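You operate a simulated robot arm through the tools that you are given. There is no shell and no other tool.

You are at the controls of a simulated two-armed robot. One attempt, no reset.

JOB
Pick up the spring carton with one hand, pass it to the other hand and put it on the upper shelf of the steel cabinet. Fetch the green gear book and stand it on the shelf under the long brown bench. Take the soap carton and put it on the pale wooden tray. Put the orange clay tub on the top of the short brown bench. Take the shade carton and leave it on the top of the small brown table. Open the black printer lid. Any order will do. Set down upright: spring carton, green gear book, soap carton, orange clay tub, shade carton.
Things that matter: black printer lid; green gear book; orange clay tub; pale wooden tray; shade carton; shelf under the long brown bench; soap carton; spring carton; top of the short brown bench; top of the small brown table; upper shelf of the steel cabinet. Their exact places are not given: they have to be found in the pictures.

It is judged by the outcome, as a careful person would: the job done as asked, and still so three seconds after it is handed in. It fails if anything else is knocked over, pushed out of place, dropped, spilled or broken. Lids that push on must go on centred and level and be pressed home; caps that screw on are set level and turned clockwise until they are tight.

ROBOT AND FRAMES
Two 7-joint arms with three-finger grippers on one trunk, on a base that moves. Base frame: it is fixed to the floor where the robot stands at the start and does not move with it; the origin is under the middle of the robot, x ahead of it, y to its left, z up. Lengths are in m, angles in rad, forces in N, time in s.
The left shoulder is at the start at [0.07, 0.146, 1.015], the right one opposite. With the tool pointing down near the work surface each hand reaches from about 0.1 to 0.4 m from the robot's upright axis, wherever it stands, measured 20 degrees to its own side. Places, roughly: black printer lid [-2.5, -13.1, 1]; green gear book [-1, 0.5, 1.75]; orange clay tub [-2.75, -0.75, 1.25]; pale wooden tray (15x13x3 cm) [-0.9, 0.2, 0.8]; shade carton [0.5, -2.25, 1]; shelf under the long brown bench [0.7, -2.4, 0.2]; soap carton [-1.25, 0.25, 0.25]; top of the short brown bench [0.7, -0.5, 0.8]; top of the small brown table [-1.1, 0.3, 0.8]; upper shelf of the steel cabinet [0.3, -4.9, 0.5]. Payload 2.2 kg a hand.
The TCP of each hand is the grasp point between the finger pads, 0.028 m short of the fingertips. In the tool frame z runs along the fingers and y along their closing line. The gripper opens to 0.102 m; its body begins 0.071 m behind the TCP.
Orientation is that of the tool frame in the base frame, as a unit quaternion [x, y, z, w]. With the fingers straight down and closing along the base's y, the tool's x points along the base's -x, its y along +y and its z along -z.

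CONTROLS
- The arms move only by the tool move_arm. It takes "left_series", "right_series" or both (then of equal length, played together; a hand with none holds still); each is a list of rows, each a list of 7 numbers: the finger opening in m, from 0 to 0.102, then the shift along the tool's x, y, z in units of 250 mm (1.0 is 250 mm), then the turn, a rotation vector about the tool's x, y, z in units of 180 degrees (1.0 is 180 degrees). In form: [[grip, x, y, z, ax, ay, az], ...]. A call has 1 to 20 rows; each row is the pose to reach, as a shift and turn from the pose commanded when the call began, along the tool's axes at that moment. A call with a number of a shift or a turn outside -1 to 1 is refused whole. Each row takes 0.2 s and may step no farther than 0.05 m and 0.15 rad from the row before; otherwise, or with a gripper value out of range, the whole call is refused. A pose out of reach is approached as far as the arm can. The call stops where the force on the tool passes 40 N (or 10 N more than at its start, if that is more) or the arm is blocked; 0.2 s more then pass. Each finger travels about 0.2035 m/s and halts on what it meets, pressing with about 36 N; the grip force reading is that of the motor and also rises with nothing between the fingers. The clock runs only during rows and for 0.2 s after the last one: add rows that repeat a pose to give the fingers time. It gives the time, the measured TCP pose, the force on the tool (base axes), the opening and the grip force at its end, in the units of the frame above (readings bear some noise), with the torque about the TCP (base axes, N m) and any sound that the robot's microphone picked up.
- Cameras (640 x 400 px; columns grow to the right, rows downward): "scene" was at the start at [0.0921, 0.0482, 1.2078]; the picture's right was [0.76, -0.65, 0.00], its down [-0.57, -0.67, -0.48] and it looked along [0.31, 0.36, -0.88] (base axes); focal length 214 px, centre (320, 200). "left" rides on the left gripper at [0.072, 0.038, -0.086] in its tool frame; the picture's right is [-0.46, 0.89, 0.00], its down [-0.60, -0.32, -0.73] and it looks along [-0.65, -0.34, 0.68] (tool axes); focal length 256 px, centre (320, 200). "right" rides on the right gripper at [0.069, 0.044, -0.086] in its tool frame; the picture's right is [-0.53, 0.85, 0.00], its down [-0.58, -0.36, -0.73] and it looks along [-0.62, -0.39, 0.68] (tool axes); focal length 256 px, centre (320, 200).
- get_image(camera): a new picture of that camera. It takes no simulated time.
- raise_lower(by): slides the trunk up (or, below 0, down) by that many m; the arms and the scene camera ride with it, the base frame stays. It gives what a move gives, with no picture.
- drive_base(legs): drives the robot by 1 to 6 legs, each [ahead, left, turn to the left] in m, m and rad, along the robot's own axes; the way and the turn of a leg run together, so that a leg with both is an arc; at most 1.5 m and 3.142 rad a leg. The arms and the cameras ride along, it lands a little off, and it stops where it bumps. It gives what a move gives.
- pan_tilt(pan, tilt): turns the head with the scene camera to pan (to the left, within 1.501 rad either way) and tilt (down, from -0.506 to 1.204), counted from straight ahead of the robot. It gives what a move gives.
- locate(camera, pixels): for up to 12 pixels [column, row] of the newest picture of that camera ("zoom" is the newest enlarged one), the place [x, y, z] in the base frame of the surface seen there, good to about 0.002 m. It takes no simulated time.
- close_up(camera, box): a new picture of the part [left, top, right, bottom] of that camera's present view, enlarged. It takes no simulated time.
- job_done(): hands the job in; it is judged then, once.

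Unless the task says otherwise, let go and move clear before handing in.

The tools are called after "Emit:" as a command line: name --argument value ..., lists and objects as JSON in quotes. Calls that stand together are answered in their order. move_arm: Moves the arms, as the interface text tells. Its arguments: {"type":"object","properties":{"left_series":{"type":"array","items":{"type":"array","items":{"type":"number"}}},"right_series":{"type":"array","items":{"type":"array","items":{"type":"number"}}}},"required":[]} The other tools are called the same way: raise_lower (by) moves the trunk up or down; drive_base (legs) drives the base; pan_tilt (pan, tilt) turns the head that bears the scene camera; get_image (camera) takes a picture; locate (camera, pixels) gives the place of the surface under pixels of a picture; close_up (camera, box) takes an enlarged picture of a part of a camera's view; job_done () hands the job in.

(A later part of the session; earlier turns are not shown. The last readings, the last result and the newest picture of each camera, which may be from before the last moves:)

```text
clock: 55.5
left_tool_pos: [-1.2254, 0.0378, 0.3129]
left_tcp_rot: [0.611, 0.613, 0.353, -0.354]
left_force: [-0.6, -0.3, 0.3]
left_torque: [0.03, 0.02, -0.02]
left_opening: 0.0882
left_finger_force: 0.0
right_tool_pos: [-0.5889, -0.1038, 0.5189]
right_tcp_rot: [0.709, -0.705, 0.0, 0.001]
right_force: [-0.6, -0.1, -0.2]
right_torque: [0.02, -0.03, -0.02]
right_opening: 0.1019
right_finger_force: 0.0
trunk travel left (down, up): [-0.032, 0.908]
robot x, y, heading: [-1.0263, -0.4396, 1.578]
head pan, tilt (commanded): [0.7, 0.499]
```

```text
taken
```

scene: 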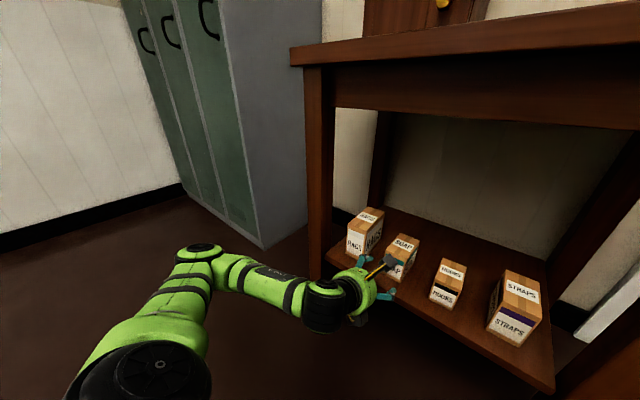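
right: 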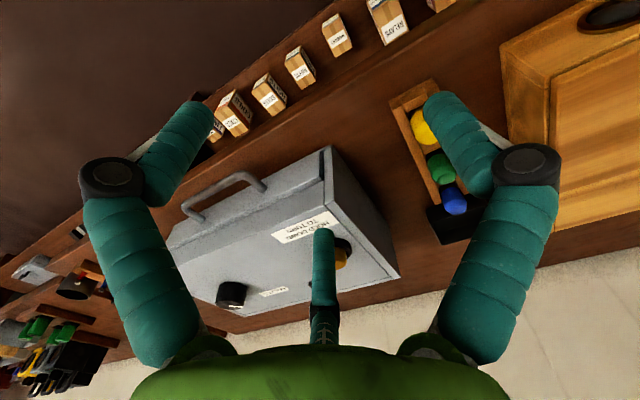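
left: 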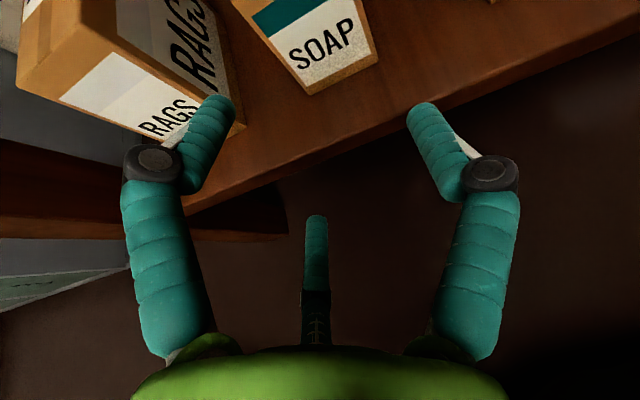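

The hand is at y 0.038 aimed between RAGS and SOAP's right. I'll measure the SOAP front edges from the wrist camera to fine-align.

Emit:
locate --camera "left" --pixels '[[311, 92], [375, 62], [300, 85], [370, 55], [255, 20], [345, 30], [240, 110], [232, 95], [335, 45], [222, 110], [420, 110], [316, 225]]'

Emit:
close_up --camera "scene" --box '[300, 190, 560, 350]'

```text
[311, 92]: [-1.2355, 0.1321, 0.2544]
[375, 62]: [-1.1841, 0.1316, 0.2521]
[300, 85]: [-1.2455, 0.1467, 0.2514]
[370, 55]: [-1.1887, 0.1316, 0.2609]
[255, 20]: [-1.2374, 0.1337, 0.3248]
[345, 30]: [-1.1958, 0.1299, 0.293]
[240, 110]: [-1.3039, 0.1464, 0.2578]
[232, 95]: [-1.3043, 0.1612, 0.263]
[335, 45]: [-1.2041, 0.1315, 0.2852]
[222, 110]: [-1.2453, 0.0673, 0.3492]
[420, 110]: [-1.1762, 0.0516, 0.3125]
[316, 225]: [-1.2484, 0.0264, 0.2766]
```

```text
2.46 times, centred on (430, 270) of scene
```

zoom: 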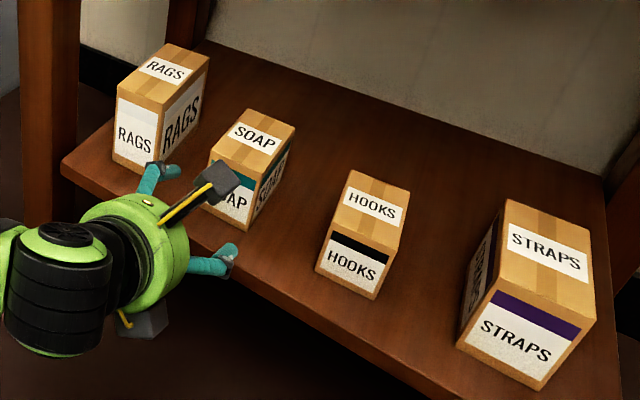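

SOAP spans x −1.237…−1.183 with clear gaps. I'll open slightly, centre the thumb/finger gap on it, and slide the hand forward around it.

Emit:
move_arm --left_series '[[0.096, 0.0208, 0.0136, -0.012, 0, 0, 0], [0.096, 0.0708, 0.0136, 0.0746, 0, 0, 0], [0.096, 0.1208, 0.0136, 0.1612, 0, 0, 0], [0.096, 0.1708, 0.0136, 0.2478, 0, 0, 0], [0.096, 0.2208, 0.0136, 0.3344, 0, 0, 0], [0.096, 0.2708, 0.0136, 0.421, 0, 0, 0]]'

Emit:
get_image --camera "left"

Emit:
close_up --camera "scene" --box '[300, 190, 560, 350]'

```text
clock: 56.9
left_tool_pos: [-1.2226, 0.1613, 0.3201]
left_tcp_rot: [0.61, 0.614, 0.353, -0.355]
left_force: [0.2, -0.1, -0.4]
left_torque: [-0.02, -0.03, 0.02]
left_opening: 0.096
left_finger_force: 0.1
right_tool_pos: [-0.5882, -0.1051, 0.518]
right_tcp_rot: [0.71, -0.705, 0.001, 0.0]
right_force: [0.3, 0.5, 0.8]
right_torque: [0.01, 0.0, -0.02]
right_opening: 0.1023
right_finger_force: 0.0
trunk travel left (down, up): [-0.032, 0.908]
robot x, y, heading: [-1.0261, -0.4392, 1.576]
head pan, tilt (commanded): [0.7, 0.499]
```

```text
taken
```

left: 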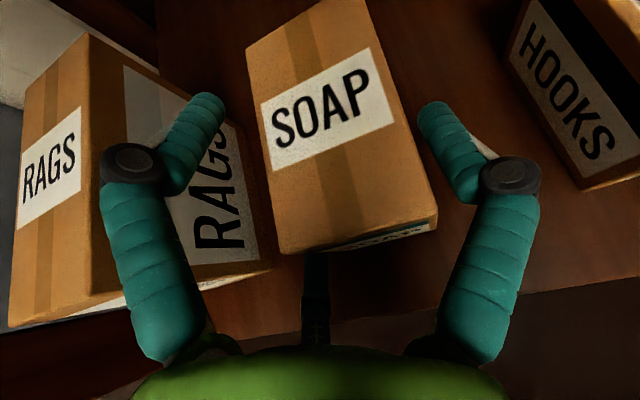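

```text
2.46 times, centred on (430, 270) of scene
```

zoom: 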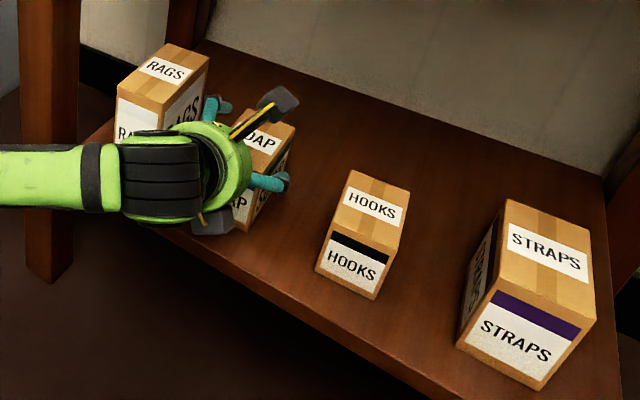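

SOAP is straddled. I'll close the fingers on it.

Emit:
move_arm --left_series '[[0.06, 0, 0, 0, 0, 0, 0], [0.05, 0, 0, 0, 0, 0, 0], [0.05, 0, 0, 0, 0, 0, 0], [0.05, 0, 0, 0, 0, 0, 0]]'

Emit:
get_image --camera "left"

```text
clock: 57.9
left_tool_pos: [-1.2242, 0.1612, 0.32]
left_tcp_rot: [0.61, 0.614, 0.353, -0.355]
left_force: [1.4, 2.8, 2.6]
left_torque: [0.55, 0.04, -0.14]
left_opening: 0.0794
left_finger_force: 35.7
right_tool_pos: [-0.5884, -0.1048, 0.5181]
right_tcp_rot: [0.709, -0.705, -0.001, 0.0]
right_force: [0.1, -0.2, 0.2]
right_torque: [0.0, -0.01, 0.01]
right_opening: 0.1021
right_finger_force: 0.0
trunk travel left (down, up): [-0.032, 0.908]
robot x, y, heading: [-1.0261, -0.4406, 1.581]
head pan, tilt (commanded): [0.7, 0.499]
```

```text
taken
```

left: 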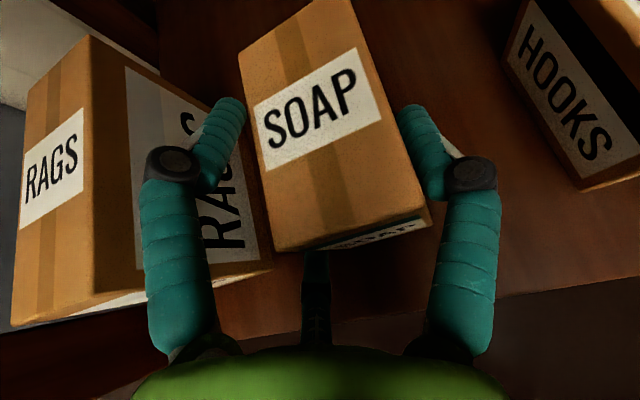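

Gripped (35.7 N at 0.079). I'll lift 2 cm straight up and check.

Emit:
move_arm --left_series '[[0.05, 0.0346, 0, -0.02, 0, 0, 0], [0.05, 0.0693, 0, -0.04, 0, 0, 0], [0.05, 0.104, 0, -0.06, 0, 0, 0]]'

Emit:
get_image --camera "left"

Emit:
close_up --camera "scene" --box '[300, 190, 560, 350]'

```text
clock: 58.7
left_tool_pos: [-1.2249, 0.1613, 0.3477]
left_tcp_rot: [0.611, 0.614, 0.353, -0.354]
left_force: [-0.1, 0.2, -3.7]
left_torque: [-0.1, 0.04, 0.01]
left_opening: 0.0794
left_finger_force: 35.9
right_tool_pos: [-0.589, -0.1047, 0.5173]
right_tcp_rot: [0.709, -0.705, -0.001, 0.0]
right_force: [0.0, -0.5, 0.0]
right_torque: [-0.01, -0.01, 0.01]
right_opening: 0.1019
right_finger_force: 0.0
trunk travel left (down, up): [-0.032, 0.908]
robot x, y, heading: [-1.0265, -0.4398, 1.576]
head pan, tilt (commanded): [0.7, 0.499]
```

```text
taken
```

left: 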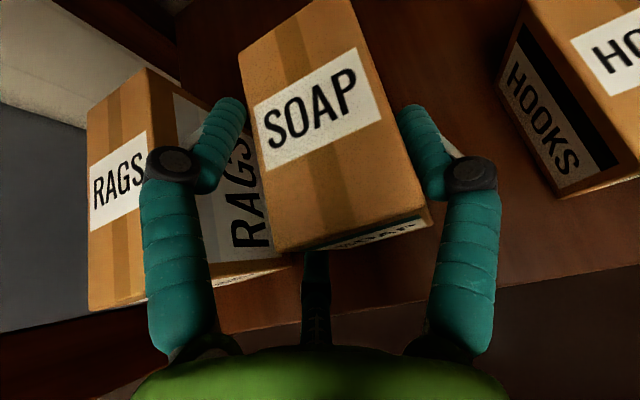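

```text
2.46 times, centred on (430, 270) of scene
```

zoom: 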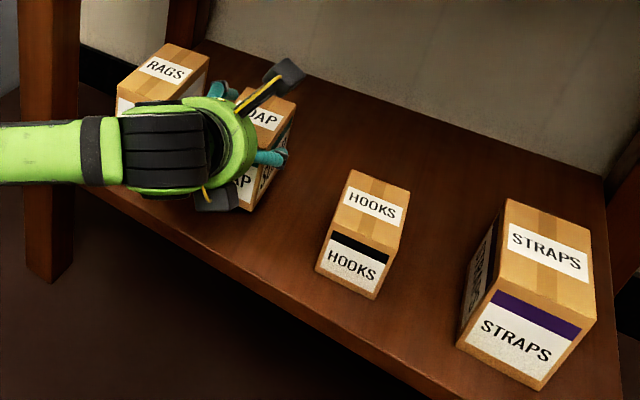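

SOAP is held firmly (weight ≈3.7 N). I'll back out, then raise the trunk and shift in front of the tray.

Emit:
drive_base --legs '[[-0.4, 0, 0]]'

Emit:
raise_lower --by 0.4

Emit:
raise_lower --by 0.2

Emit:
drive_base --legs '[[0, -0.31, 0]]'

Emit:
pan_tilt --pan 0.3 --tilt 0.7

Emit:
get_image --camera "scene"

```text
clock: 61.2
left_tool_pos: [-1.22, -0.2324, 0.3473]
left_tcp_rot: [0.613, 0.612, 0.353, -0.353]
left_force: [-0.6, 0.3, -4.1]
left_torque: [-0.09, 0.05, -0.02]
left_opening: 0.0796
left_finger_force: 36.5
right_tool_pos: [-0.5854, -0.5033, 0.5187]
right_tcp_rot: [-0.707, 0.708, 0.0, 0.0]
right_force: [0.0, -0.5, -0.7]
right_torque: [0.03, 0.02, -0.01]
right_opening: 0.102
right_finger_force: 0.1
trunk travel left (down, up): [-0.032, 0.908]
robot x, y, heading: [-1.023, -0.8346, 1.57]
head pan, tilt (commanded): [0.7, 0.499]
```

```text
clock: 65.0
left_tool_pos: [-1.2197, -0.2318, 0.7475]
left_tcp_rot: [0.613, 0.612, 0.354, -0.353]
left_force: [0.1, 0.2, -4.0]
left_torque: [-0.12, 0.04, -0.03]
left_opening: 0.0792
left_finger_force: 36.4
right_tool_pos: [-0.5852, -0.5022, 0.9176]
right_tcp_rot: [-0.706, 0.709, 0.0, 0.0]
right_force: [0.1, 0.3, 0.2]
right_torque: [-0.04, 0.02, -0.01]
right_opening: 0.1022
right_finger_force: 0.0
trunk travel left (down, up): [-0.432, 0.508]
robot x, y, heading: [-1.0249, -0.8366, 1.564]
head pan, tilt (commanded): [0.7, 0.499]
```

```text
clock: 67.2
left_tool_pos: [-1.2201, -0.2313, 0.9468]
left_tcp_rot: [0.614, 0.612, 0.353, -0.352]
left_force: [0.3, -0.5, -3.3]
left_torque: [-0.08, 0.04, 0.0]
left_opening: 0.0794
left_finger_force: 35.9
right_tool_pos: [-0.5865, -0.5027, 1.1172]
right_tcp_rot: [-0.706, 0.708, 0.0, 0.0]
right_force: [0.2, 1.1, 0.7]
right_torque: [-0.02, -0.01, -0.02]
right_opening: 0.1023
right_finger_force: 0.2
trunk travel left (down, up): [-0.632, 0.308]
robot x, y, heading: [-1.0223, -0.8357, 1.57]
head pan, tilt (commanded): [0.7, 0.499]
```

```text
clock: 69.2
left_tool_pos: [-0.9134, -0.233, 0.9477]
left_tcp_rot: [0.612, 0.614, 0.353, -0.353]
left_force: [0.2, -0.1, -4.0]
left_torque: [-0.06, 0.05, -0.01]
left_opening: 0.0794
left_finger_force: 36.1
right_tool_pos: [-0.2783, -0.4998, 1.1188]
right_tcp_rot: [0.708, -0.706, 0.0, 0.0]
right_force: [-1.0, 1.3, -0.2]
right_torque: [0.0, 0.02, 0.04]
right_opening: 0.1021
right_finger_force: 0.0
trunk travel left (down, up): [-0.632, 0.308]
robot x, y, heading: [-0.7214, -0.8321, 1.577]
head pan, tilt (commanded): [0.7, 0.499]
```

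```text
clock: 70.1
left_tool_pos: [-0.9142, -0.2327, 0.9476]
left_tcp_rot: [0.612, 0.613, 0.353, -0.354]
left_force: [0.3, 0.5, -3.6]
left_torque: [-0.09, 0.07, -0.03]
left_opening: 0.0797
left_finger_force: 35.6
right_tool_pos: [-0.2784, -0.4999, 1.1189]
right_tcp_rot: [0.709, -0.706, 0.0, 0.0]
right_force: [0.2, 0.4, 0.2]
right_torque: [0.02, 0.01, 0.02]
right_opening: 0.102
right_finger_force: 0.1
trunk travel left (down, up): [-0.632, 0.308]
robot x, y, heading: [-0.7176, -0.8331, 1.574]
head pan, tilt (commanded): [0.3, 0.7]
```

```text
taken
```

scene: 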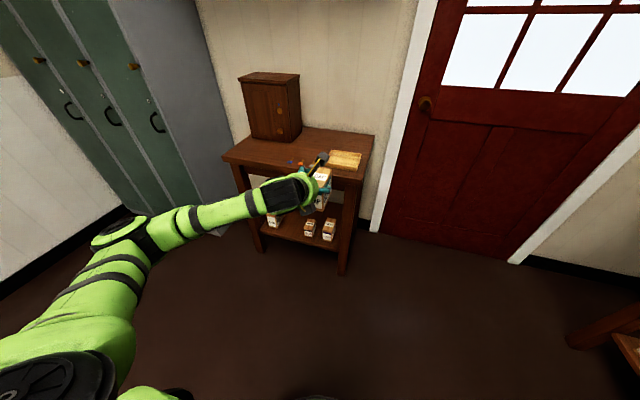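

The carton hangs in front of the table; I'll zoom to get the tray corners and the carton's pose.

Emit:
close_up --camera "scene" --box '[260, 130, 400, 220]'

Emit:
locate --camera "zoom" --pixels '[[325, 98], [315, 152], [345, 98], [460, 100], [445, 185], [330, 170], [395, 130], [258, 185], [310, 190], [300, 160], [270, 310], [320, 180]]'

```text
4.44 times, centred on (330, 175) of scene
```

zoom: 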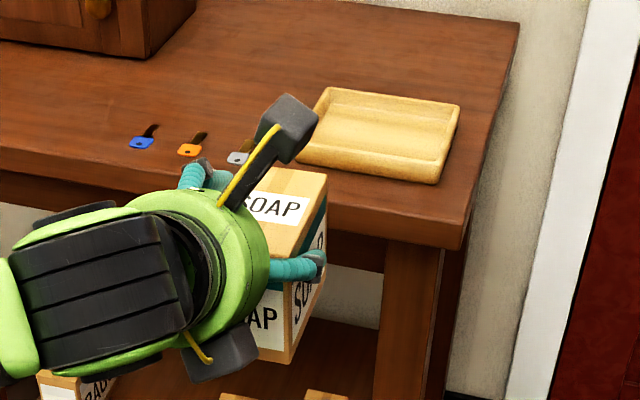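

```text
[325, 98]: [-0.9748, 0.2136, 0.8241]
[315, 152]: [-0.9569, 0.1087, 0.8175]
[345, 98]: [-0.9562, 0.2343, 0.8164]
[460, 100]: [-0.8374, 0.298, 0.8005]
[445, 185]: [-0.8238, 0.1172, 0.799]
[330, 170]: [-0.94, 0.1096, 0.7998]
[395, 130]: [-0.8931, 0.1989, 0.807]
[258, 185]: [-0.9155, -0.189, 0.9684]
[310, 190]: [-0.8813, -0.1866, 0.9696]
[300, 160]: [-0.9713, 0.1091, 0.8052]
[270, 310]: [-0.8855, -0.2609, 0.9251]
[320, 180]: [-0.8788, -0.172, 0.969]
```

Emit:
get_image --camera "left"

Emit:
locate --camera "left" --pixels '[[276, 245], [425, 205], [245, 55], [300, 150], [345, 10], [360, 80], [410, 190], [290, 230]]'

Emit:
locate --camera "zoom" --pixels '[[325, 178], [300, 255], [275, 170], [295, 350], [288, 355], [322, 280], [255, 345]]'

```text
taken
```

left: 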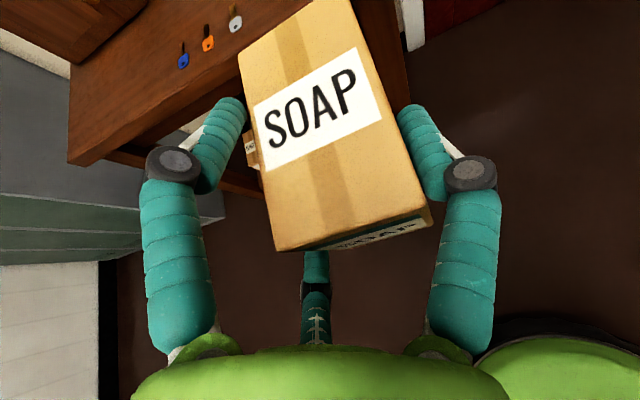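

```text
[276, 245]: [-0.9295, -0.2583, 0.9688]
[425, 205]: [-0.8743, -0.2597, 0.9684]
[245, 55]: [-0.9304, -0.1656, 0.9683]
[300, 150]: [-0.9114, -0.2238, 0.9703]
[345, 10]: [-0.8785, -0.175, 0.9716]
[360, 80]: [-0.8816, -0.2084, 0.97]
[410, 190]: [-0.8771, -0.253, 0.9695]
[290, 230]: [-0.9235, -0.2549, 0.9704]
```

```text
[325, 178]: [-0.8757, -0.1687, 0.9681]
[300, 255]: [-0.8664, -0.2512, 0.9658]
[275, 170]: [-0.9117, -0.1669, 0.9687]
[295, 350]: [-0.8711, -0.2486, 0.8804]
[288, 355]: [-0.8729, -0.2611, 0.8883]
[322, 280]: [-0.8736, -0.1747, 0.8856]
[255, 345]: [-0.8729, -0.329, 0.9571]
```

The carton's centre is at [−0.902, −0.2135] (bottom ≈0.879), and the tray centre is about [−0.90, 0.173]. I'll drive forward and re-measure.

Emit:
drive_base --legs '[[0.36, 0, 0]]'

Emit:
get_image --camera "left"

Emit:
close_up --camera "scene" --box '[200, 150, 480, 330]'

```text
clock: 72.4
left_tool_pos: [-0.9195, 0.1172, 0.9484]
left_tcp_rot: [0.609, 0.616, 0.352, -0.355]
left_force: [0.2, -0.3, -3.2]
left_torque: [-0.09, 0.06, -0.03]
left_opening: 0.0792
left_finger_force: 36.1
right_tool_pos: [-0.282, -0.146, 1.1198]
right_tcp_rot: [0.71, -0.704, 0.0, 0.0]
right_force: [0.1, 0.1, 0.6]
right_torque: [0.02, 0.0, 0.03]
right_opening: 0.1019
right_finger_force: 0.1
trunk travel left (down, up): [-0.632, 0.308]
robot x, y, heading: [-0.7183, -0.4824, 1.576]
head pan, tilt (commanded): [0.3, 0.7]
```

```text
taken
```

left: 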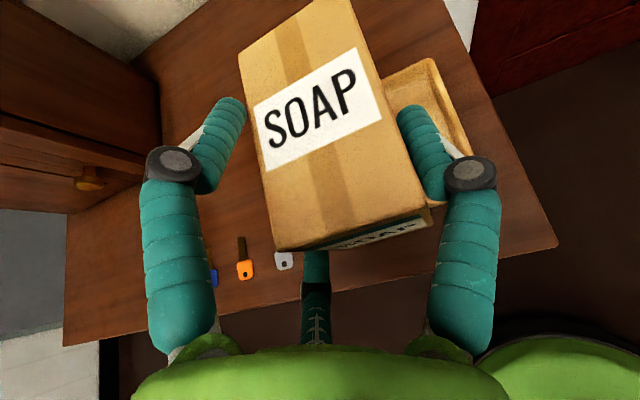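

```text
2.22 times, centred on (340, 240) of scene
```

zoom: 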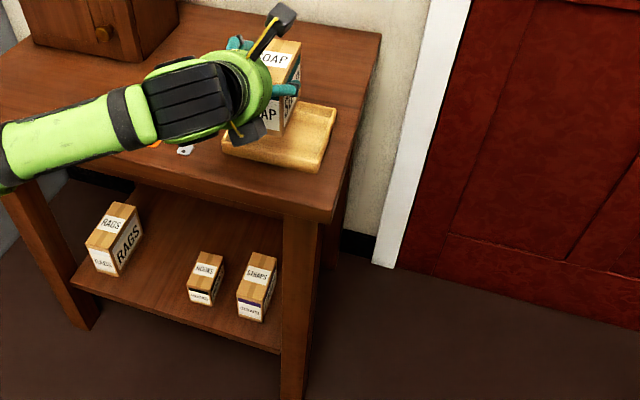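

I'll measure the visible tray rim and the carton edges in both views to compute the last shift.

Emit:
locate --camera "zoom" --pixels '[[223, 148], [318, 172], [337, 110], [310, 162], [325, 112], [270, 155], [325, 140], [230, 133]]'

Emit:
locate --camera "left" --pixels '[[276, 245], [425, 205], [245, 55], [345, 10], [437, 70], [465, 140], [385, 80], [425, 100], [283, 262]]'

```text
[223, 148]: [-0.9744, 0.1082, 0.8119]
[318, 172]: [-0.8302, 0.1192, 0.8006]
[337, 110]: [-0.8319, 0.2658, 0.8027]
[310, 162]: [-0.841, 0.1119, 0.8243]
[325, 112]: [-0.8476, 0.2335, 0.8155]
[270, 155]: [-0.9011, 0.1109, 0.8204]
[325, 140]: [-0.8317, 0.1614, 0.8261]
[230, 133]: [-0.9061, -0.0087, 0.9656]
```

```text
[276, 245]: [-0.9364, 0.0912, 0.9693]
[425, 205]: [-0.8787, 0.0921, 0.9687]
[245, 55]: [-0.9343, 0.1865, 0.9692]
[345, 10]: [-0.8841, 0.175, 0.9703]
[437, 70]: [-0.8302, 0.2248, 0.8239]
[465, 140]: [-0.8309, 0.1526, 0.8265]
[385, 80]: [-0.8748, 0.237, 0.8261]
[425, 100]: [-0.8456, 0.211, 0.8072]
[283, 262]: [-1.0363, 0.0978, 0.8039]
```

Carton centre is at [−0.907, 0.138]; I'll move it +5 mm x, +36 mm y over the tray centre and lower it partway.

Emit:
move_arm --left_series '[[0.05, 0.036, 0.01, 0.0625, 0, 0, 0], [0.05, 0.072, 0.02, 0.125, 0, 0, 0], [0.05, 0.0, 0.02, 0.1666, 0, 0, 0], [0.05, -0.072, 0.02, 0.208, 0, 0, 0], [0.05, -0.101, 0.02, 0.225, 0, 0, 0]]'

Emit:
get_image --camera "left"

Emit:
close_up --camera "scene" --box '[240, 140, 400, 240]'

```text
clock: 73.6
left_tool_pos: [-0.9145, 0.154, 0.8986]
left_tcp_rot: [0.61, 0.615, 0.351, -0.355]
left_force: [0.3, 0.4, -3.2]
left_torque: [-0.07, 0.07, -0.02]
left_opening: 0.0794
left_finger_force: 36.3
right_tool_pos: [-0.2824, -0.1461, 1.1184]
right_tcp_rot: [0.71, -0.704, 0.0, 0.0]
right_force: [0.2, 0.0, 0.6]
right_torque: [0.02, -0.01, 0.02]
right_opening: 0.102
right_finger_force: 0.0
trunk travel left (down, up): [-0.632, 0.308]
robot x, y, heading: [-0.7212, -0.481, 1.577]
head pan, tilt (commanded): [0.3, 0.7]
```

```text
taken
```

left: 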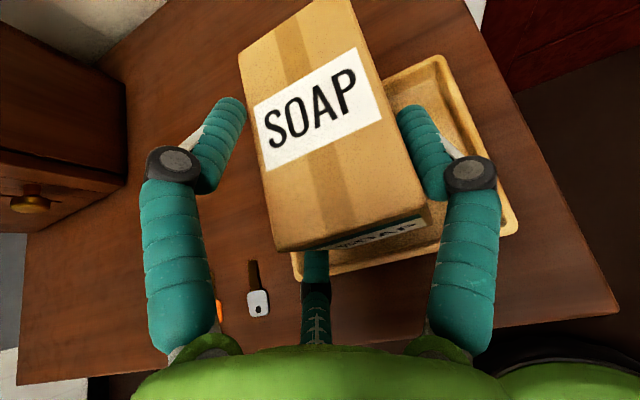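

```text
4.00 times, centred on (320, 190) of scene
```

zoom: 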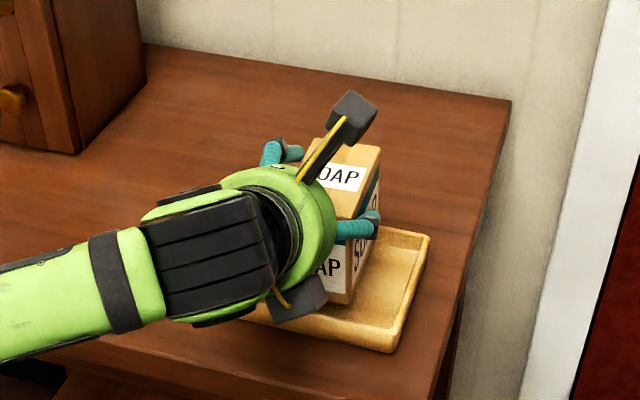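

Alignment looks centred. I'll lower gently the last ~23 mm, watching the force.

Emit:
move_arm --left_series '[[0.05, -0.0208, 0, 0.012, 0, 0, 0], [0.05, -0.0416, 0, 0.024, 0, 0, 0], [0.05, -0.0554, 0, 0.032, 0, 0, 0], [0.05, -0.0624, 0, 0.036, 0, 0, 0], [0.05, -0.0693, 0, 0.04, 0, 0, 0], [0.05, -0.0762, 0, 0.044, 0, 0, 0]]'

Emit:
close_up --camera "scene" --box '[240, 140, 400, 240]'

Emit:
get_image --camera "left"

```text
clock: 75.0
left_tool_pos: [-0.9139, 0.1546, 0.8769]
left_tcp_rot: [0.609, 0.616, 0.351, -0.355]
left_force: [0.0, -0.2, -1.0]
left_torque: [0.06, 0.08, -0.01]
left_opening: 0.0795
left_finger_force: 36.2
right_tool_pos: [-0.2823, -0.1452, 1.1178]
right_tcp_rot: [0.71, -0.704, 0.0, -0.001]
right_force: [-0.1, 0.0, -0.4]
right_torque: [0.02, -0.03, 0.01]
right_opening: 0.1022
right_finger_force: 0.0
trunk travel left (down, up): [-0.632, 0.308]
robot x, y, heading: [-0.7202, -0.4825, 1.582]
head pan, tilt (commanded): [0.3, 0.7]
```

```text
4.00 times, centred on (320, 190) of scene
```

zoom: 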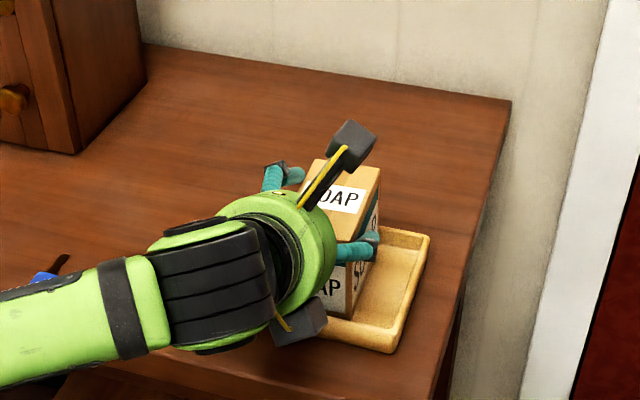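

```text
taken
```

left: 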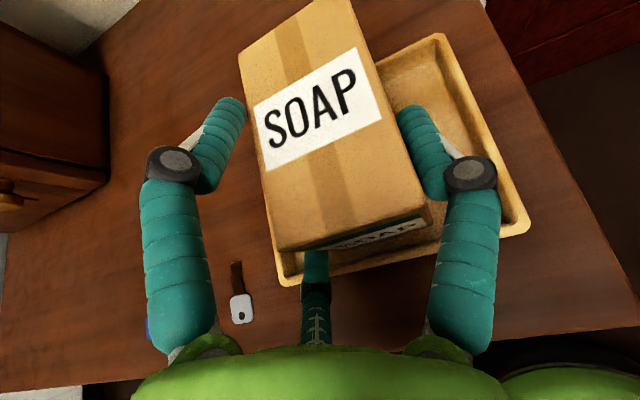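

The force dropped to −1 N, so the carton is nearly resting. I'll lower 2 mm more, then release gently.

Emit:
move_arm --left_series '[[0.05, -0.0035, 0, 0.002, 0, 0, 0], [0.05, -0.007, 0, 0.004, 0, 0, 0]]'

Emit:
locate --camera "left" --pixels '[[276, 245], [425, 205], [245, 55], [345, 10]]'

```text
clock: 75.6
left_tool_pos: [-0.9131, 0.1539, 0.8753]
left_tcp_rot: [0.609, 0.614, 0.353, -0.357]
left_force: [-1.8, -0.2, 4.5]
left_torque: [0.04, 0.2, -0.06]
left_opening: 0.0796
left_finger_force: 36.2
right_tool_pos: [-0.2822, -0.1467, 1.1188]
right_tcp_rot: [0.71, -0.704, 0.0, -0.001]
right_force: [-0.4, -0.4, 0.4]
right_torque: [0.0, -0.02, 0.04]
right_opening: 0.102
right_finger_force: 0.1
trunk travel left (down, up): [-0.632, 0.308]
robot x, y, heading: [-0.7186, -0.4858, 1.58]
head pan, tilt (commanded): [0.3, 0.7]
```

```text
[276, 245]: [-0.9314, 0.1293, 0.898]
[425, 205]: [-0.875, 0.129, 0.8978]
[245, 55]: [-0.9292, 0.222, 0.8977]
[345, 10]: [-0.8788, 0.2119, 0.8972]
```

The carton sits level in the tray. Releasing and withdrawing along the tool axis (back and up).

Emit:
move_arm --left_series '[[0.084, 0, 0, 0, 0, 0, 0], [0.09, 0, 0, 0, 0, 0, 0], [0.096, 0, 0, 0, 0, 0, 0], [0.096, 0, 0, -0.06, 0, 0, 0], [0.096, 0, 0, -0.16, 0, 0, 0], [0.096, 0, 0, -0.3, 0, 0, 0], [0.096, 0, 0, -0.46, 0, 0, 0], [0.096, 0, 0, -0.62, 0, 0, 0], [0.096, 0, 0, -0.76, 0, 0, 0]]'

Emit:
close_up --camera "scene" --box '[200, 100, 440, 250]'

Emit:
get_image --camera "left"

```text
clock: 77.6
left_tool_pos: [-0.9106, 0.0051, 0.9679]
left_tcp_rot: [0.611, 0.615, 0.351, -0.354]
left_force: [-0.2, 0.2, 0.9]
left_torque: [0.05, -0.03, 0.0]
left_opening: 0.0959
left_finger_force: 0.1
left hand out of reach, approached as far as the arm can: row 9
right_tool_pos: [-0.2827, -0.1462, 1.1184]
right_tcp_rot: [0.71, -0.704, 0.0, 0.0]
right_force: [1.1, 0.8, 0.4]
right_torque: [-0.03, 0.04, 0.0]
right_opening: 0.102
right_finger_force: 0.1
trunk travel left (down, up): [-0.632, 0.308]
robot x, y, heading: [-0.718, -0.4841, 1.581]
head pan, tilt (commanded): [0.3, 0.7]
```

```text
2.67 times, centred on (320, 175) of scene
```

zoom: 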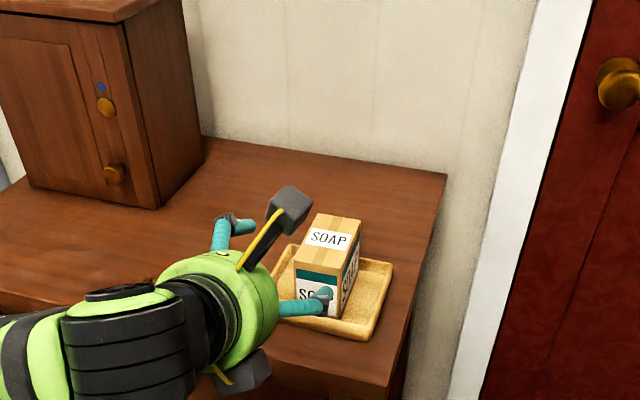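

```text
taken
```

left: 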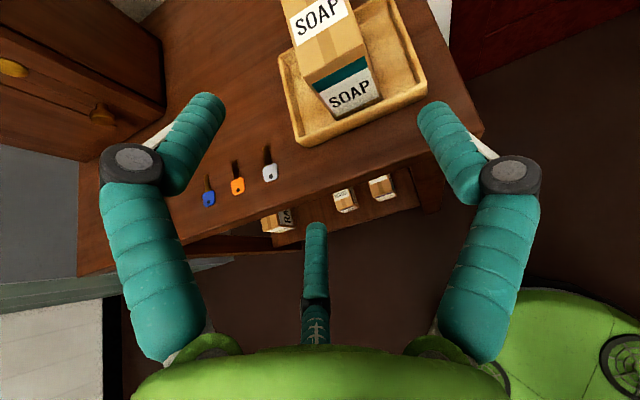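

The soap carton stands upright in the tray. Next is the GEAR book: I'll back away, raise the trunk fully and look at the shelf.

Emit:
drive_base --legs '[[-0.3, 0, 0], [0, 0.08, -0.01]]'

Emit:
raise_lower --by 0.305

Emit:
pan_tilt --pan 0.2 --tilt -0.05

Emit:
get_image --camera "scene"

```text
clock: 80.3
left_tool_pos: [-0.9812, -0.2952, 0.9685]
left_tcp_rot: [0.612, 0.612, 0.353, -0.354]
left_force: [0.7, -0.1, 0.4]
left_torque: [0.02, -0.02, -0.02]
left_opening: 0.0957
left_finger_force: 0.0
right_tool_pos: [-0.3537, -0.4517, 1.1174]
right_tcp_rot: [0.708, -0.707, 0.0, 0.0]
right_force: [-0.1, -0.6, 0.9]
right_torque: [0.04, 0.0, 0.0]
right_opening: 0.1019
right_finger_force: 0.0
trunk travel left (down, up): [-0.632, 0.308]
robot x, y, heading: [-0.795, -0.7851, 1.571]
head pan, tilt (commanded): [0.3, 0.7]
```

```text
clock: 83.3
left_tool_pos: [-0.9812, -0.2949, 1.272]
left_tcp_rot: [0.612, 0.613, 0.352, -0.353]
left_force: [1.3, 0.6, -0.1]
left_torque: [0.0, -0.01, -0.01]
left_opening: 0.0958
left_finger_force: 0.1
right_tool_pos: [-0.356, -0.4508, 1.423]
right_tcp_rot: [-0.707, 0.707, 0.0, 0.0]
right_force: [-0.8, -0.7, -0.1]
right_torque: [0.04, 0.01, 0.01]
right_opening: 0.1018
right_finger_force: 0.2
trunk travel left (down, up): [-0.937, 0.003]
robot x, y, heading: [-0.7948, -0.7818, 1.57]
head pan, tilt (commanded): [0.3, 0.7]
```

```text
clock: 84.4
left_tool_pos: [-0.9822, -0.2953, 1.2717]
left_tcp_rot: [0.613, 0.613, 0.352, -0.353]
left_force: [0.3, 0.2, -0.4]
left_torque: [0.05, -0.01, 0.04]
left_opening: 0.096
left_finger_force: 0.0
right_tool_pos: [-0.3543, -0.4499, 1.4225]
right_tcp_rot: [-0.707, 0.707, 0.0, 0.0]
right_force: [-0.1, 0.1, -1.1]
right_torque: [-0.03, 0.03, 0.01]
right_opening: 0.1021
right_finger_force: 0.1
trunk travel left (down, up): [-0.937, 0.003]
robot x, y, heading: [-0.795, -0.783, 1.571]
head pan, tilt (commanded): [0.201, -0.051]
```

```text
taken
```

scene: 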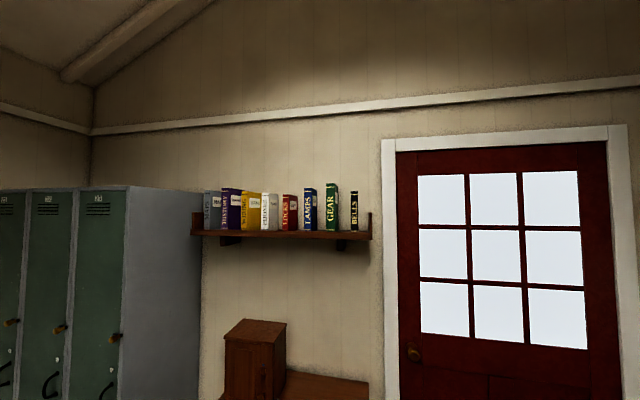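

Emit:
close_up --camera "scene" --box '[285, 170, 385, 245]'

Emit:
locate --camera "zoom" --pixels '[[265, 100], [318, 100], [262, 375], [325, 375], [350, 200], [352, 340], [425, 330], [475, 250], [170, 250], [195, 250], [150, 250], [300, 392]]'

```text
5.33 times, centred on (335, 208) of scene
```

zoom: 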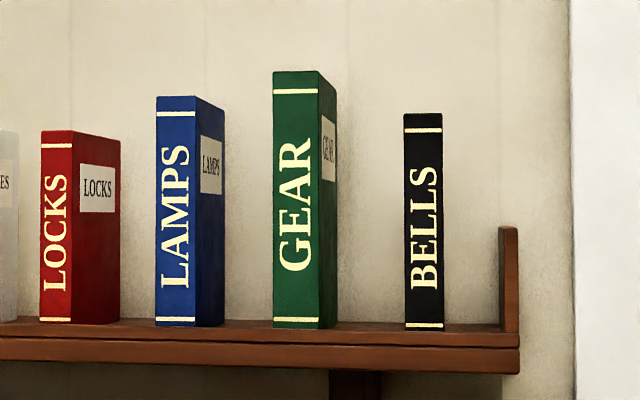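

```text
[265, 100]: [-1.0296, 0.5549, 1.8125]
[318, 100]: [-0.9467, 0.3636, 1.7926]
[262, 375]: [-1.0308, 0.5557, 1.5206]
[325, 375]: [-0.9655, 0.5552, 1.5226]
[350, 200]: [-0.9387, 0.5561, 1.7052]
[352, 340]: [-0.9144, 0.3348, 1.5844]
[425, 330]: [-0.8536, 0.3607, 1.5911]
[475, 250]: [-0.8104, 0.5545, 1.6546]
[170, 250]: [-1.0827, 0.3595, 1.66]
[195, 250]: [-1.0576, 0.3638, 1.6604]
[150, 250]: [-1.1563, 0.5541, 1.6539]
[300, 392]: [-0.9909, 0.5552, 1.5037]
```

Emit:
locate --camera "zoom" --pixels '[[276, 200], [316, 200], [296, 76], [296, 325], [333, 200], [322, 200], [406, 250], [441, 250], [197, 250], [222, 250], [333, 318], [300, 332]]'

```text
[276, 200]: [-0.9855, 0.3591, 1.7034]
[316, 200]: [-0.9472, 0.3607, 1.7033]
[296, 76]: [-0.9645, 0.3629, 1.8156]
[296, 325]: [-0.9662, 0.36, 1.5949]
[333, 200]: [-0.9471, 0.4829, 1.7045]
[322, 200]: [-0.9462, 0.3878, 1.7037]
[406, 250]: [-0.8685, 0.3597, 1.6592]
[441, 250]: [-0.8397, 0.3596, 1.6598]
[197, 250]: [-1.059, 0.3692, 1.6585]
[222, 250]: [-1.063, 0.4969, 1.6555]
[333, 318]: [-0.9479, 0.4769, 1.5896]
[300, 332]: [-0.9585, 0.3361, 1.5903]
```

GEAR measures x −0.987…−0.947, z 1.59…1.817, with ≥7 cm gaps to its neighbours. I'll bring the left hand to a horizontal pointing pose and raise it to the book's height while still clear of everything.

Emit:
move_arm --left_series '[[0.09, 0.127, 0, -0.0733, 0, 0.0278, 0], [0.09, 0.254, 0, -0.1467, 0, 0.0556, 0], [0.09, 0.381, 0, -0.22, 0, 0.0833, 0], [0.09, 0.508, 0, -0.2933, 0, 0.1111, 0], [0.09, 0.635, 0, -0.3667, 0, 0.1389, 0], [0.09, 0.762, 0, -0.44, 0, 0.1667, 0]]'

Emit:
get_image --camera "scene"

```text
clock: 85.8
left_tool_pos: [-0.9811, -0.2871, 1.4947]
left_tcp_rot: [0.5, 0.501, 0.498, -0.501]
left_force: [0.6, -1.1, -0.6]
left_torque: [0.04, 0.02, -0.01]
left_opening: 0.0902
left_finger_force: 0.0
left hand out of reach, approached as far as the arm can: row 1, 2, 3, 4, 5, 6
right_tool_pos: [-0.356, -0.4521, 1.4248]
right_tcp_rot: [-0.707, 0.707, 0.0, 0.0]
right_force: [0.6, -0.2, 0.3]
right_torque: [0.0, -0.02, 0.0]
right_opening: 0.1022
right_finger_force: 0.0
trunk travel left (down, up): [-0.937, 0.003]
robot x, y, heading: [-0.7928, -0.7802, 1.571]
head pan, tilt (commanded): [0.201, -0.051]
```

```text
taken
```

scene: 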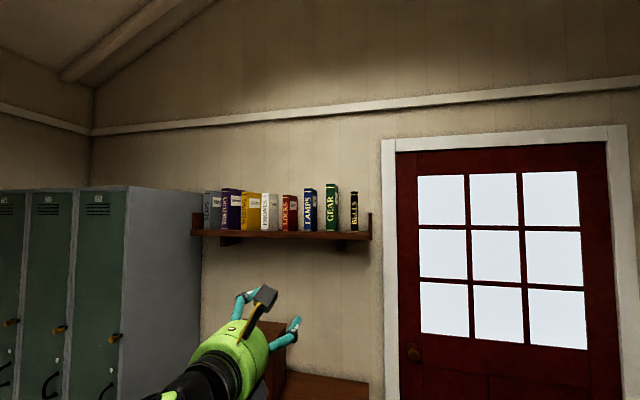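

The hand is horizontal now (minor reach limit because it's close to the body). I'll go further up and forward.

Emit:
move_arm --left_series '[[0.09, 0.14, 0, 0.08, 0, 0, 0], [0.09, 0.28, 0, 0.16, 0, 0, 0], [0.09, 0.42, 0, 0.24, 0, 0, 0], [0.09, 0.56, 0, 0.32, 0, 0, 0], [0.09, 0.7, 0, 0.4, 0, 0, 0], [0.09, 0.86, 0, 0.4, 0, 0, 0]]'

Emit:
get_image --camera "scene"

Emit:
get_image --camera "left"

```text
clock: 87.2
left_tool_pos: [-0.9811, -0.1867, 1.7097]
left_tcp_rot: [0.502, 0.499, 0.5, -0.499]
left_force: [-0.1, 0.1, 0.3]
left_torque: [0.03, 0.03, 0.01]
left_opening: 0.0899
left_finger_force: 0.1
right_tool_pos: [-0.3539, -0.4527, 1.4236]
right_tcp_rot: [-0.707, 0.707, 0.0, 0.0]
right_force: [-0.4, 0.3, 0.2]
right_torque: [0.0, 0.04, -0.02]
right_opening: 0.1022
right_finger_force: 0.0
trunk travel left (down, up): [-0.937, 0.003]
robot x, y, heading: [-0.791, -0.7849, 1.569]
head pan, tilt (commanded): [0.201, -0.051]
```

```text
taken
```

scene: 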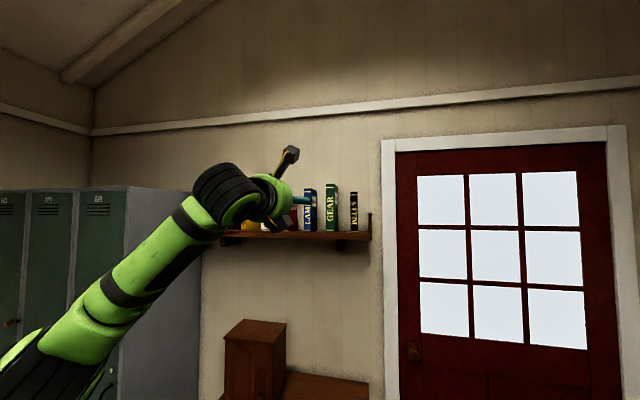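

```text
taken
```

left: 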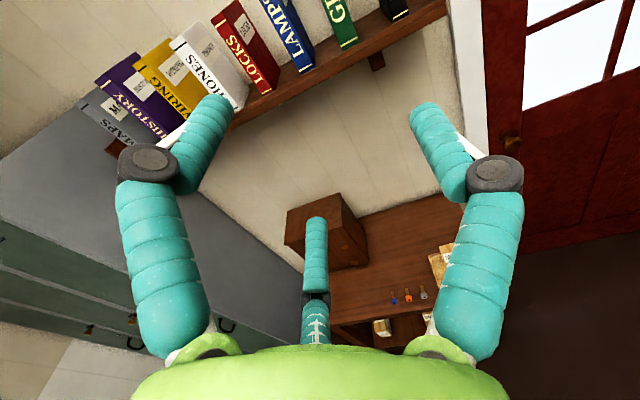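

Reach is fine at z 1.71. I'll drive forward so the fingers are just short of the spine, then re-measure.

Emit:
drive_base --legs '[[0.42, 0, 0]]'

Emit:
get_image --camera "left"

Emit:
get_image --camera "scene"

```text
clock: 89.8
left_tool_pos: [-0.9867, 0.2304, 1.7125]
left_tcp_rot: [-0.498, -0.5, -0.499, 0.502]
left_force: [0.0, -0.5, 0.0]
left_torque: [-0.01, -0.01, -0.01]
left_opening: 0.0898
left_finger_force: 0.0
right_tool_pos: [-0.3565, -0.0296, 1.4241]
right_tcp_rot: [0.708, -0.706, -0.002, -0.001]
right_force: [-0.6, 0.9, -0.1]
right_torque: [0.03, 0.0, 0.01]
right_opening: 0.1021
right_finger_force: 0.1
trunk travel left (down, up): [-0.937, 0.003]
robot x, y, heading: [-0.7971, -0.3625, 1.575]
head pan, tilt (commanded): [0.201, -0.051]
```

```text
taken
```

left: 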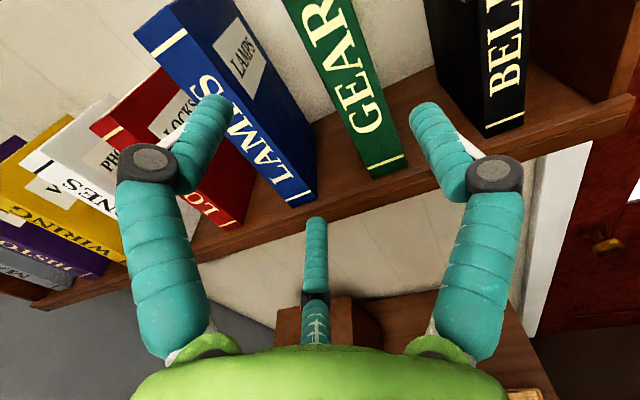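

```text
taken
```

scene: 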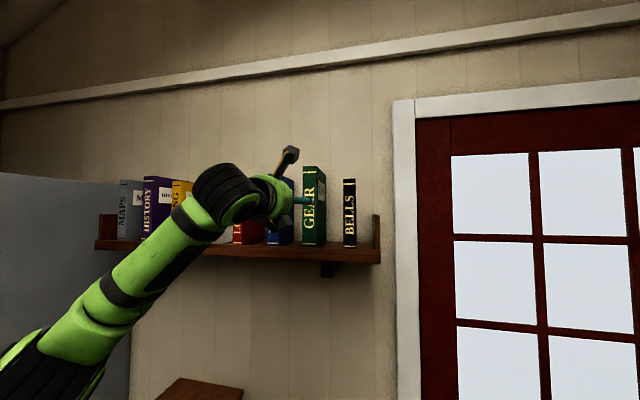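

I'll locate the GEAR spine bottom corners and edges from the wrist camera.

Emit:
locate --camera "left" --pixels '[[373, 174], [402, 165], [330, 90], [370, 80], [340, 60], [395, 130], [315, 190], [290, 120], [488, 130], [450, 80], [380, 190]]'

```text
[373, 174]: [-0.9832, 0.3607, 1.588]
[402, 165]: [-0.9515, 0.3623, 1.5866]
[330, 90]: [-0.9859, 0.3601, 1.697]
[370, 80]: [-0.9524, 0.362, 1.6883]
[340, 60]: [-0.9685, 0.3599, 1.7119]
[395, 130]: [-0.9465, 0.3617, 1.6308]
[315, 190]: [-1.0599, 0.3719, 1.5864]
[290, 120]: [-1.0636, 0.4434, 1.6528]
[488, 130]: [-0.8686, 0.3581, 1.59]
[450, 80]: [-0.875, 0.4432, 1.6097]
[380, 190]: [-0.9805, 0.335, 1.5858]
```

GEAR centre is x −0.967; I'll shift 6–7 mm right and slide forward 175 mm with fingers either side of the book.

Emit:
move_arm --left_series '[[0.09, 0, 0.028, 0.08, 0, 0, 0], [0.09, 0, 0.028, 0.18, 0, 0, 0], [0.09, 0, 0.028, 0.28, 0, 0, 0], [0.09, 0, 0.028, 0.38, 0, 0, 0], [0.09, 0, 0.028, 0.48, 0, 0, 0]]'

Emit:
get_image --camera "left"

Emit:
close_up --camera "scene" --box '[220, 120, 400, 270]'

```text
clock: 91.0
left_tool_pos: [-0.9772, 0.3568, 1.7103]
left_tcp_rot: [-0.499, -0.501, -0.498, 0.502]
left_force: [-0.1, 0.2, -0.1]
left_torque: [0.01, 0.01, 0.02]
left_opening: 0.09
left_finger_force: 0.1
right_tool_pos: [-0.3556, -0.0258, 1.4232]
right_tcp_rot: [0.708, -0.706, 0.0, 0.001]
right_force: [1.0, 0.2, -0.4]
right_torque: [-0.01, 0.05, 0.01]
right_opening: 0.102
right_finger_force: 0.0
trunk travel left (down, up): [-0.937, 0.003]
robot x, y, heading: [-0.796, -0.3585, 1.578]
head pan, tilt (commanded): [0.201, -0.051]
```

```text
taken
```

left: 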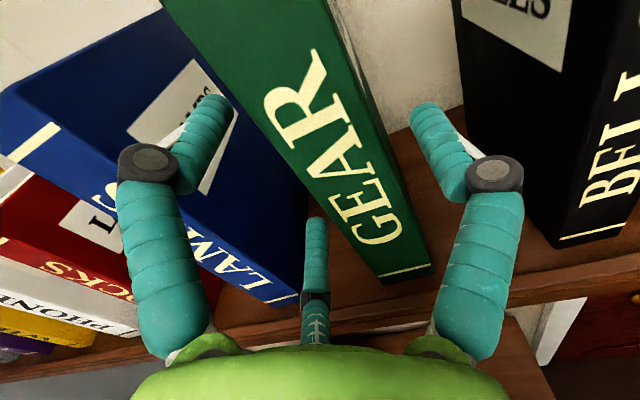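

```text
2.67 times, centred on (310, 195) of scene
```

zoom: 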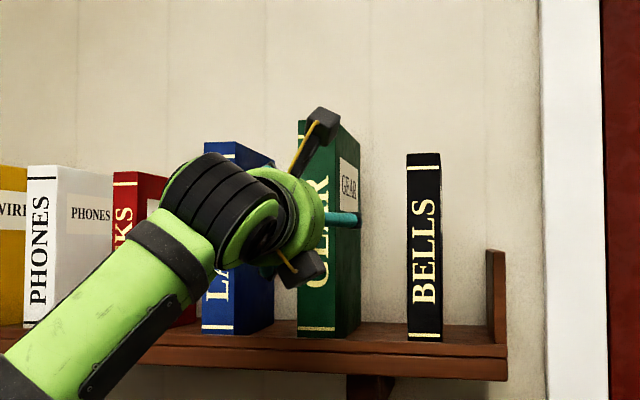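

Fingers straddle the spine with margin on both sides. Continue 48 mm in (3 mm left), then close.

Emit:
move_arm --left_series '[[0.09, 0, -0.006, 0.06, 0, 0, 0], [0.09, 0, -0.012, 0.12, 0, 0, 0], [0.09, 0, -0.012, 0.19, 0, 0, 0], [0.075, 0, -0.012, 0.19, 0, 0, 0], [0.06, 0, -0.012, 0.19, 0, 0, 0], [0.04, 0, -0.012, 0.19, 0, 0, 0], [0.04, 0, -0.012, 0.19, 0, 0, 0], [0.04, 0, -0.012, 0.19, 0, 0, 0]]'

Emit:
get_image --camera "left"

```text
clock: 92.8
left_tool_pos: [-0.9811, 0.4032, 1.7094]
left_tcp_rot: [-0.5, -0.501, -0.499, 0.501]
left_force: [3.0, -1.5, -0.3]
left_torque: [0.03, -0.17, -0.18]
left_opening: 0.0598
left_finger_force: 36.1
right_tool_pos: [-0.3545, -0.0255, 1.4222]
right_tcp_rot: [0.708, -0.706, -0.001, 0.0]
right_force: [0.1, 0.6, 0.6]
right_torque: [-0.02, -0.02, 0.01]
right_opening: 0.1019
right_finger_force: 0.2
trunk travel left (down, up): [-0.937, 0.003]
robot x, y, heading: [-0.7992, -0.3597, 1.574]
head pan, tilt (commanded): [0.201, -0.051]
```

```text
taken
```

left: 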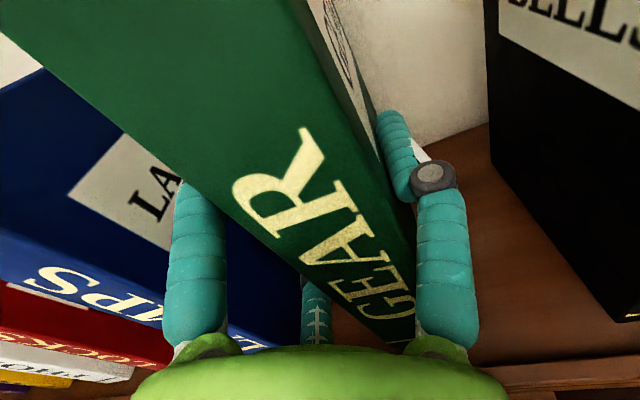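

Gripped at 0.060. Lifting 2 cm, then I'll check.

Emit:
move_arm --left_series '[[0.04, 0.02, 0, 0, 0, 0, 0], [0.04, 0.04, 0, 0, 0, 0, 0], [0.04, 0.08, 0, 0, 0, 0, 0]]'

Emit:
get_image --camera "left"

Emit:
close_up --camera "scene" --box '[220, 120, 400, 270]'

```text
clock: 93.6
left_tool_pos: [-0.9818, 0.4042, 1.7256]
left_tcp_rot: [0.5, 0.502, 0.497, -0.501]
left_force: [0.3, 0.2, -9.3]
left_torque: [-0.38, 0.1, 0.02]
left_opening: 0.0594
left_finger_force: 35.9
right_tool_pos: [-0.3572, -0.0249, 1.4226]
right_tcp_rot: [0.708, -0.706, 0.001, 0.0]
right_force: [0.5, -0.2, -1.2]
right_torque: [0.02, 0.03, 0.02]
right_opening: 0.1018
right_finger_force: 0.1
trunk travel left (down, up): [-0.937, 0.003]
robot x, y, heading: [-0.7961, -0.3575, 1.578]
head pan, tilt (commanded): [0.201, -0.051]
```

```text
taken
```

left: 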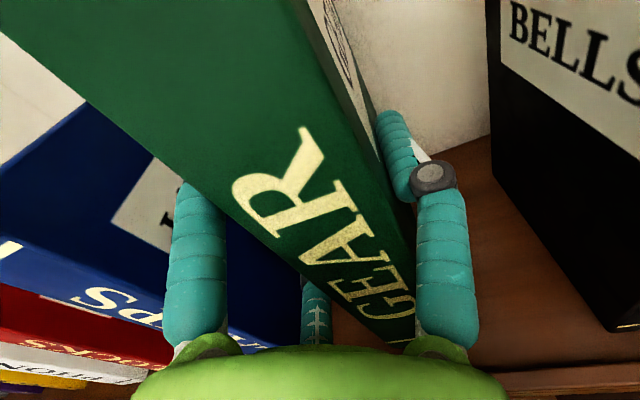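

```text
2.67 times, centred on (310, 195) of scene
```

zoom: 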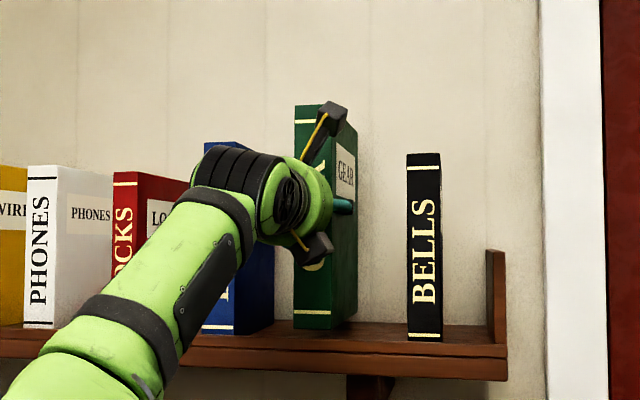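

The book is lifted (≈9.3 N) and level. I'll drive straight back to pull it clear.

Emit:
drive_base --legs '[[-0.5, 0, 0]]'

Emit:
get_image --camera "scene"

Emit:
get_image --camera "left"

```text
clock: 96.6
left_tool_pos: [-0.9853, -0.0931, 1.7235]
left_tcp_rot: [0.499, 0.506, 0.494, -0.501]
left_force: [0.3, 0.4, -10.3]
left_torque: [-0.49, 0.07, 0.0]
left_opening: 0.0597
left_finger_force: 36.1
right_tool_pos: [-0.3561, -0.5177, 1.4223]
right_tcp_rot: [0.711, -0.703, 0.0, 0.002]
right_force: [-0.1, 0.5, -0.3]
right_torque: [-0.04, -0.01, 0.01]
right_opening: 0.102
right_finger_force: 0.0
trunk travel left (down, up): [-0.937, 0.003]
robot x, y, heading: [-0.7925, -0.8648, 1.583]
head pan, tilt (commanded): [0.201, -0.051]
```

```text
taken
```

scene: 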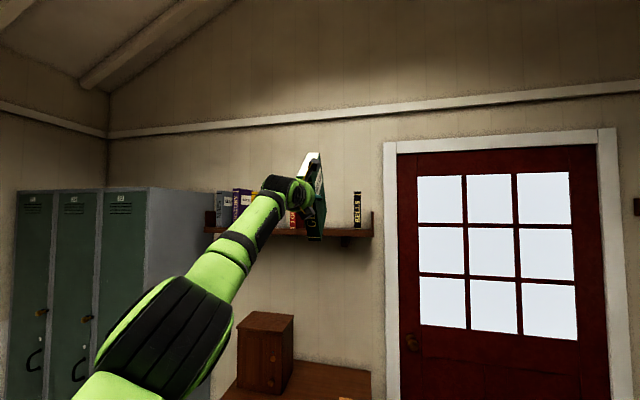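

```text
taken
```

left: 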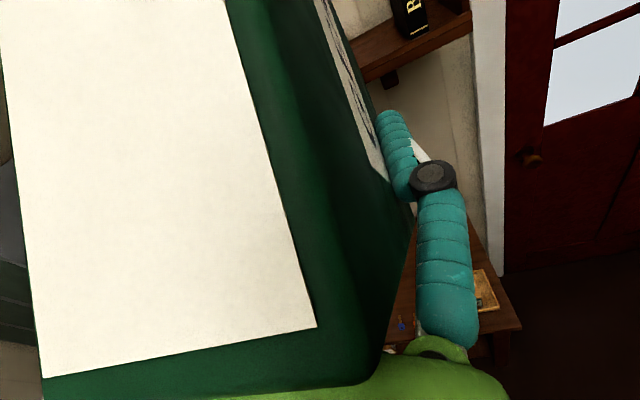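

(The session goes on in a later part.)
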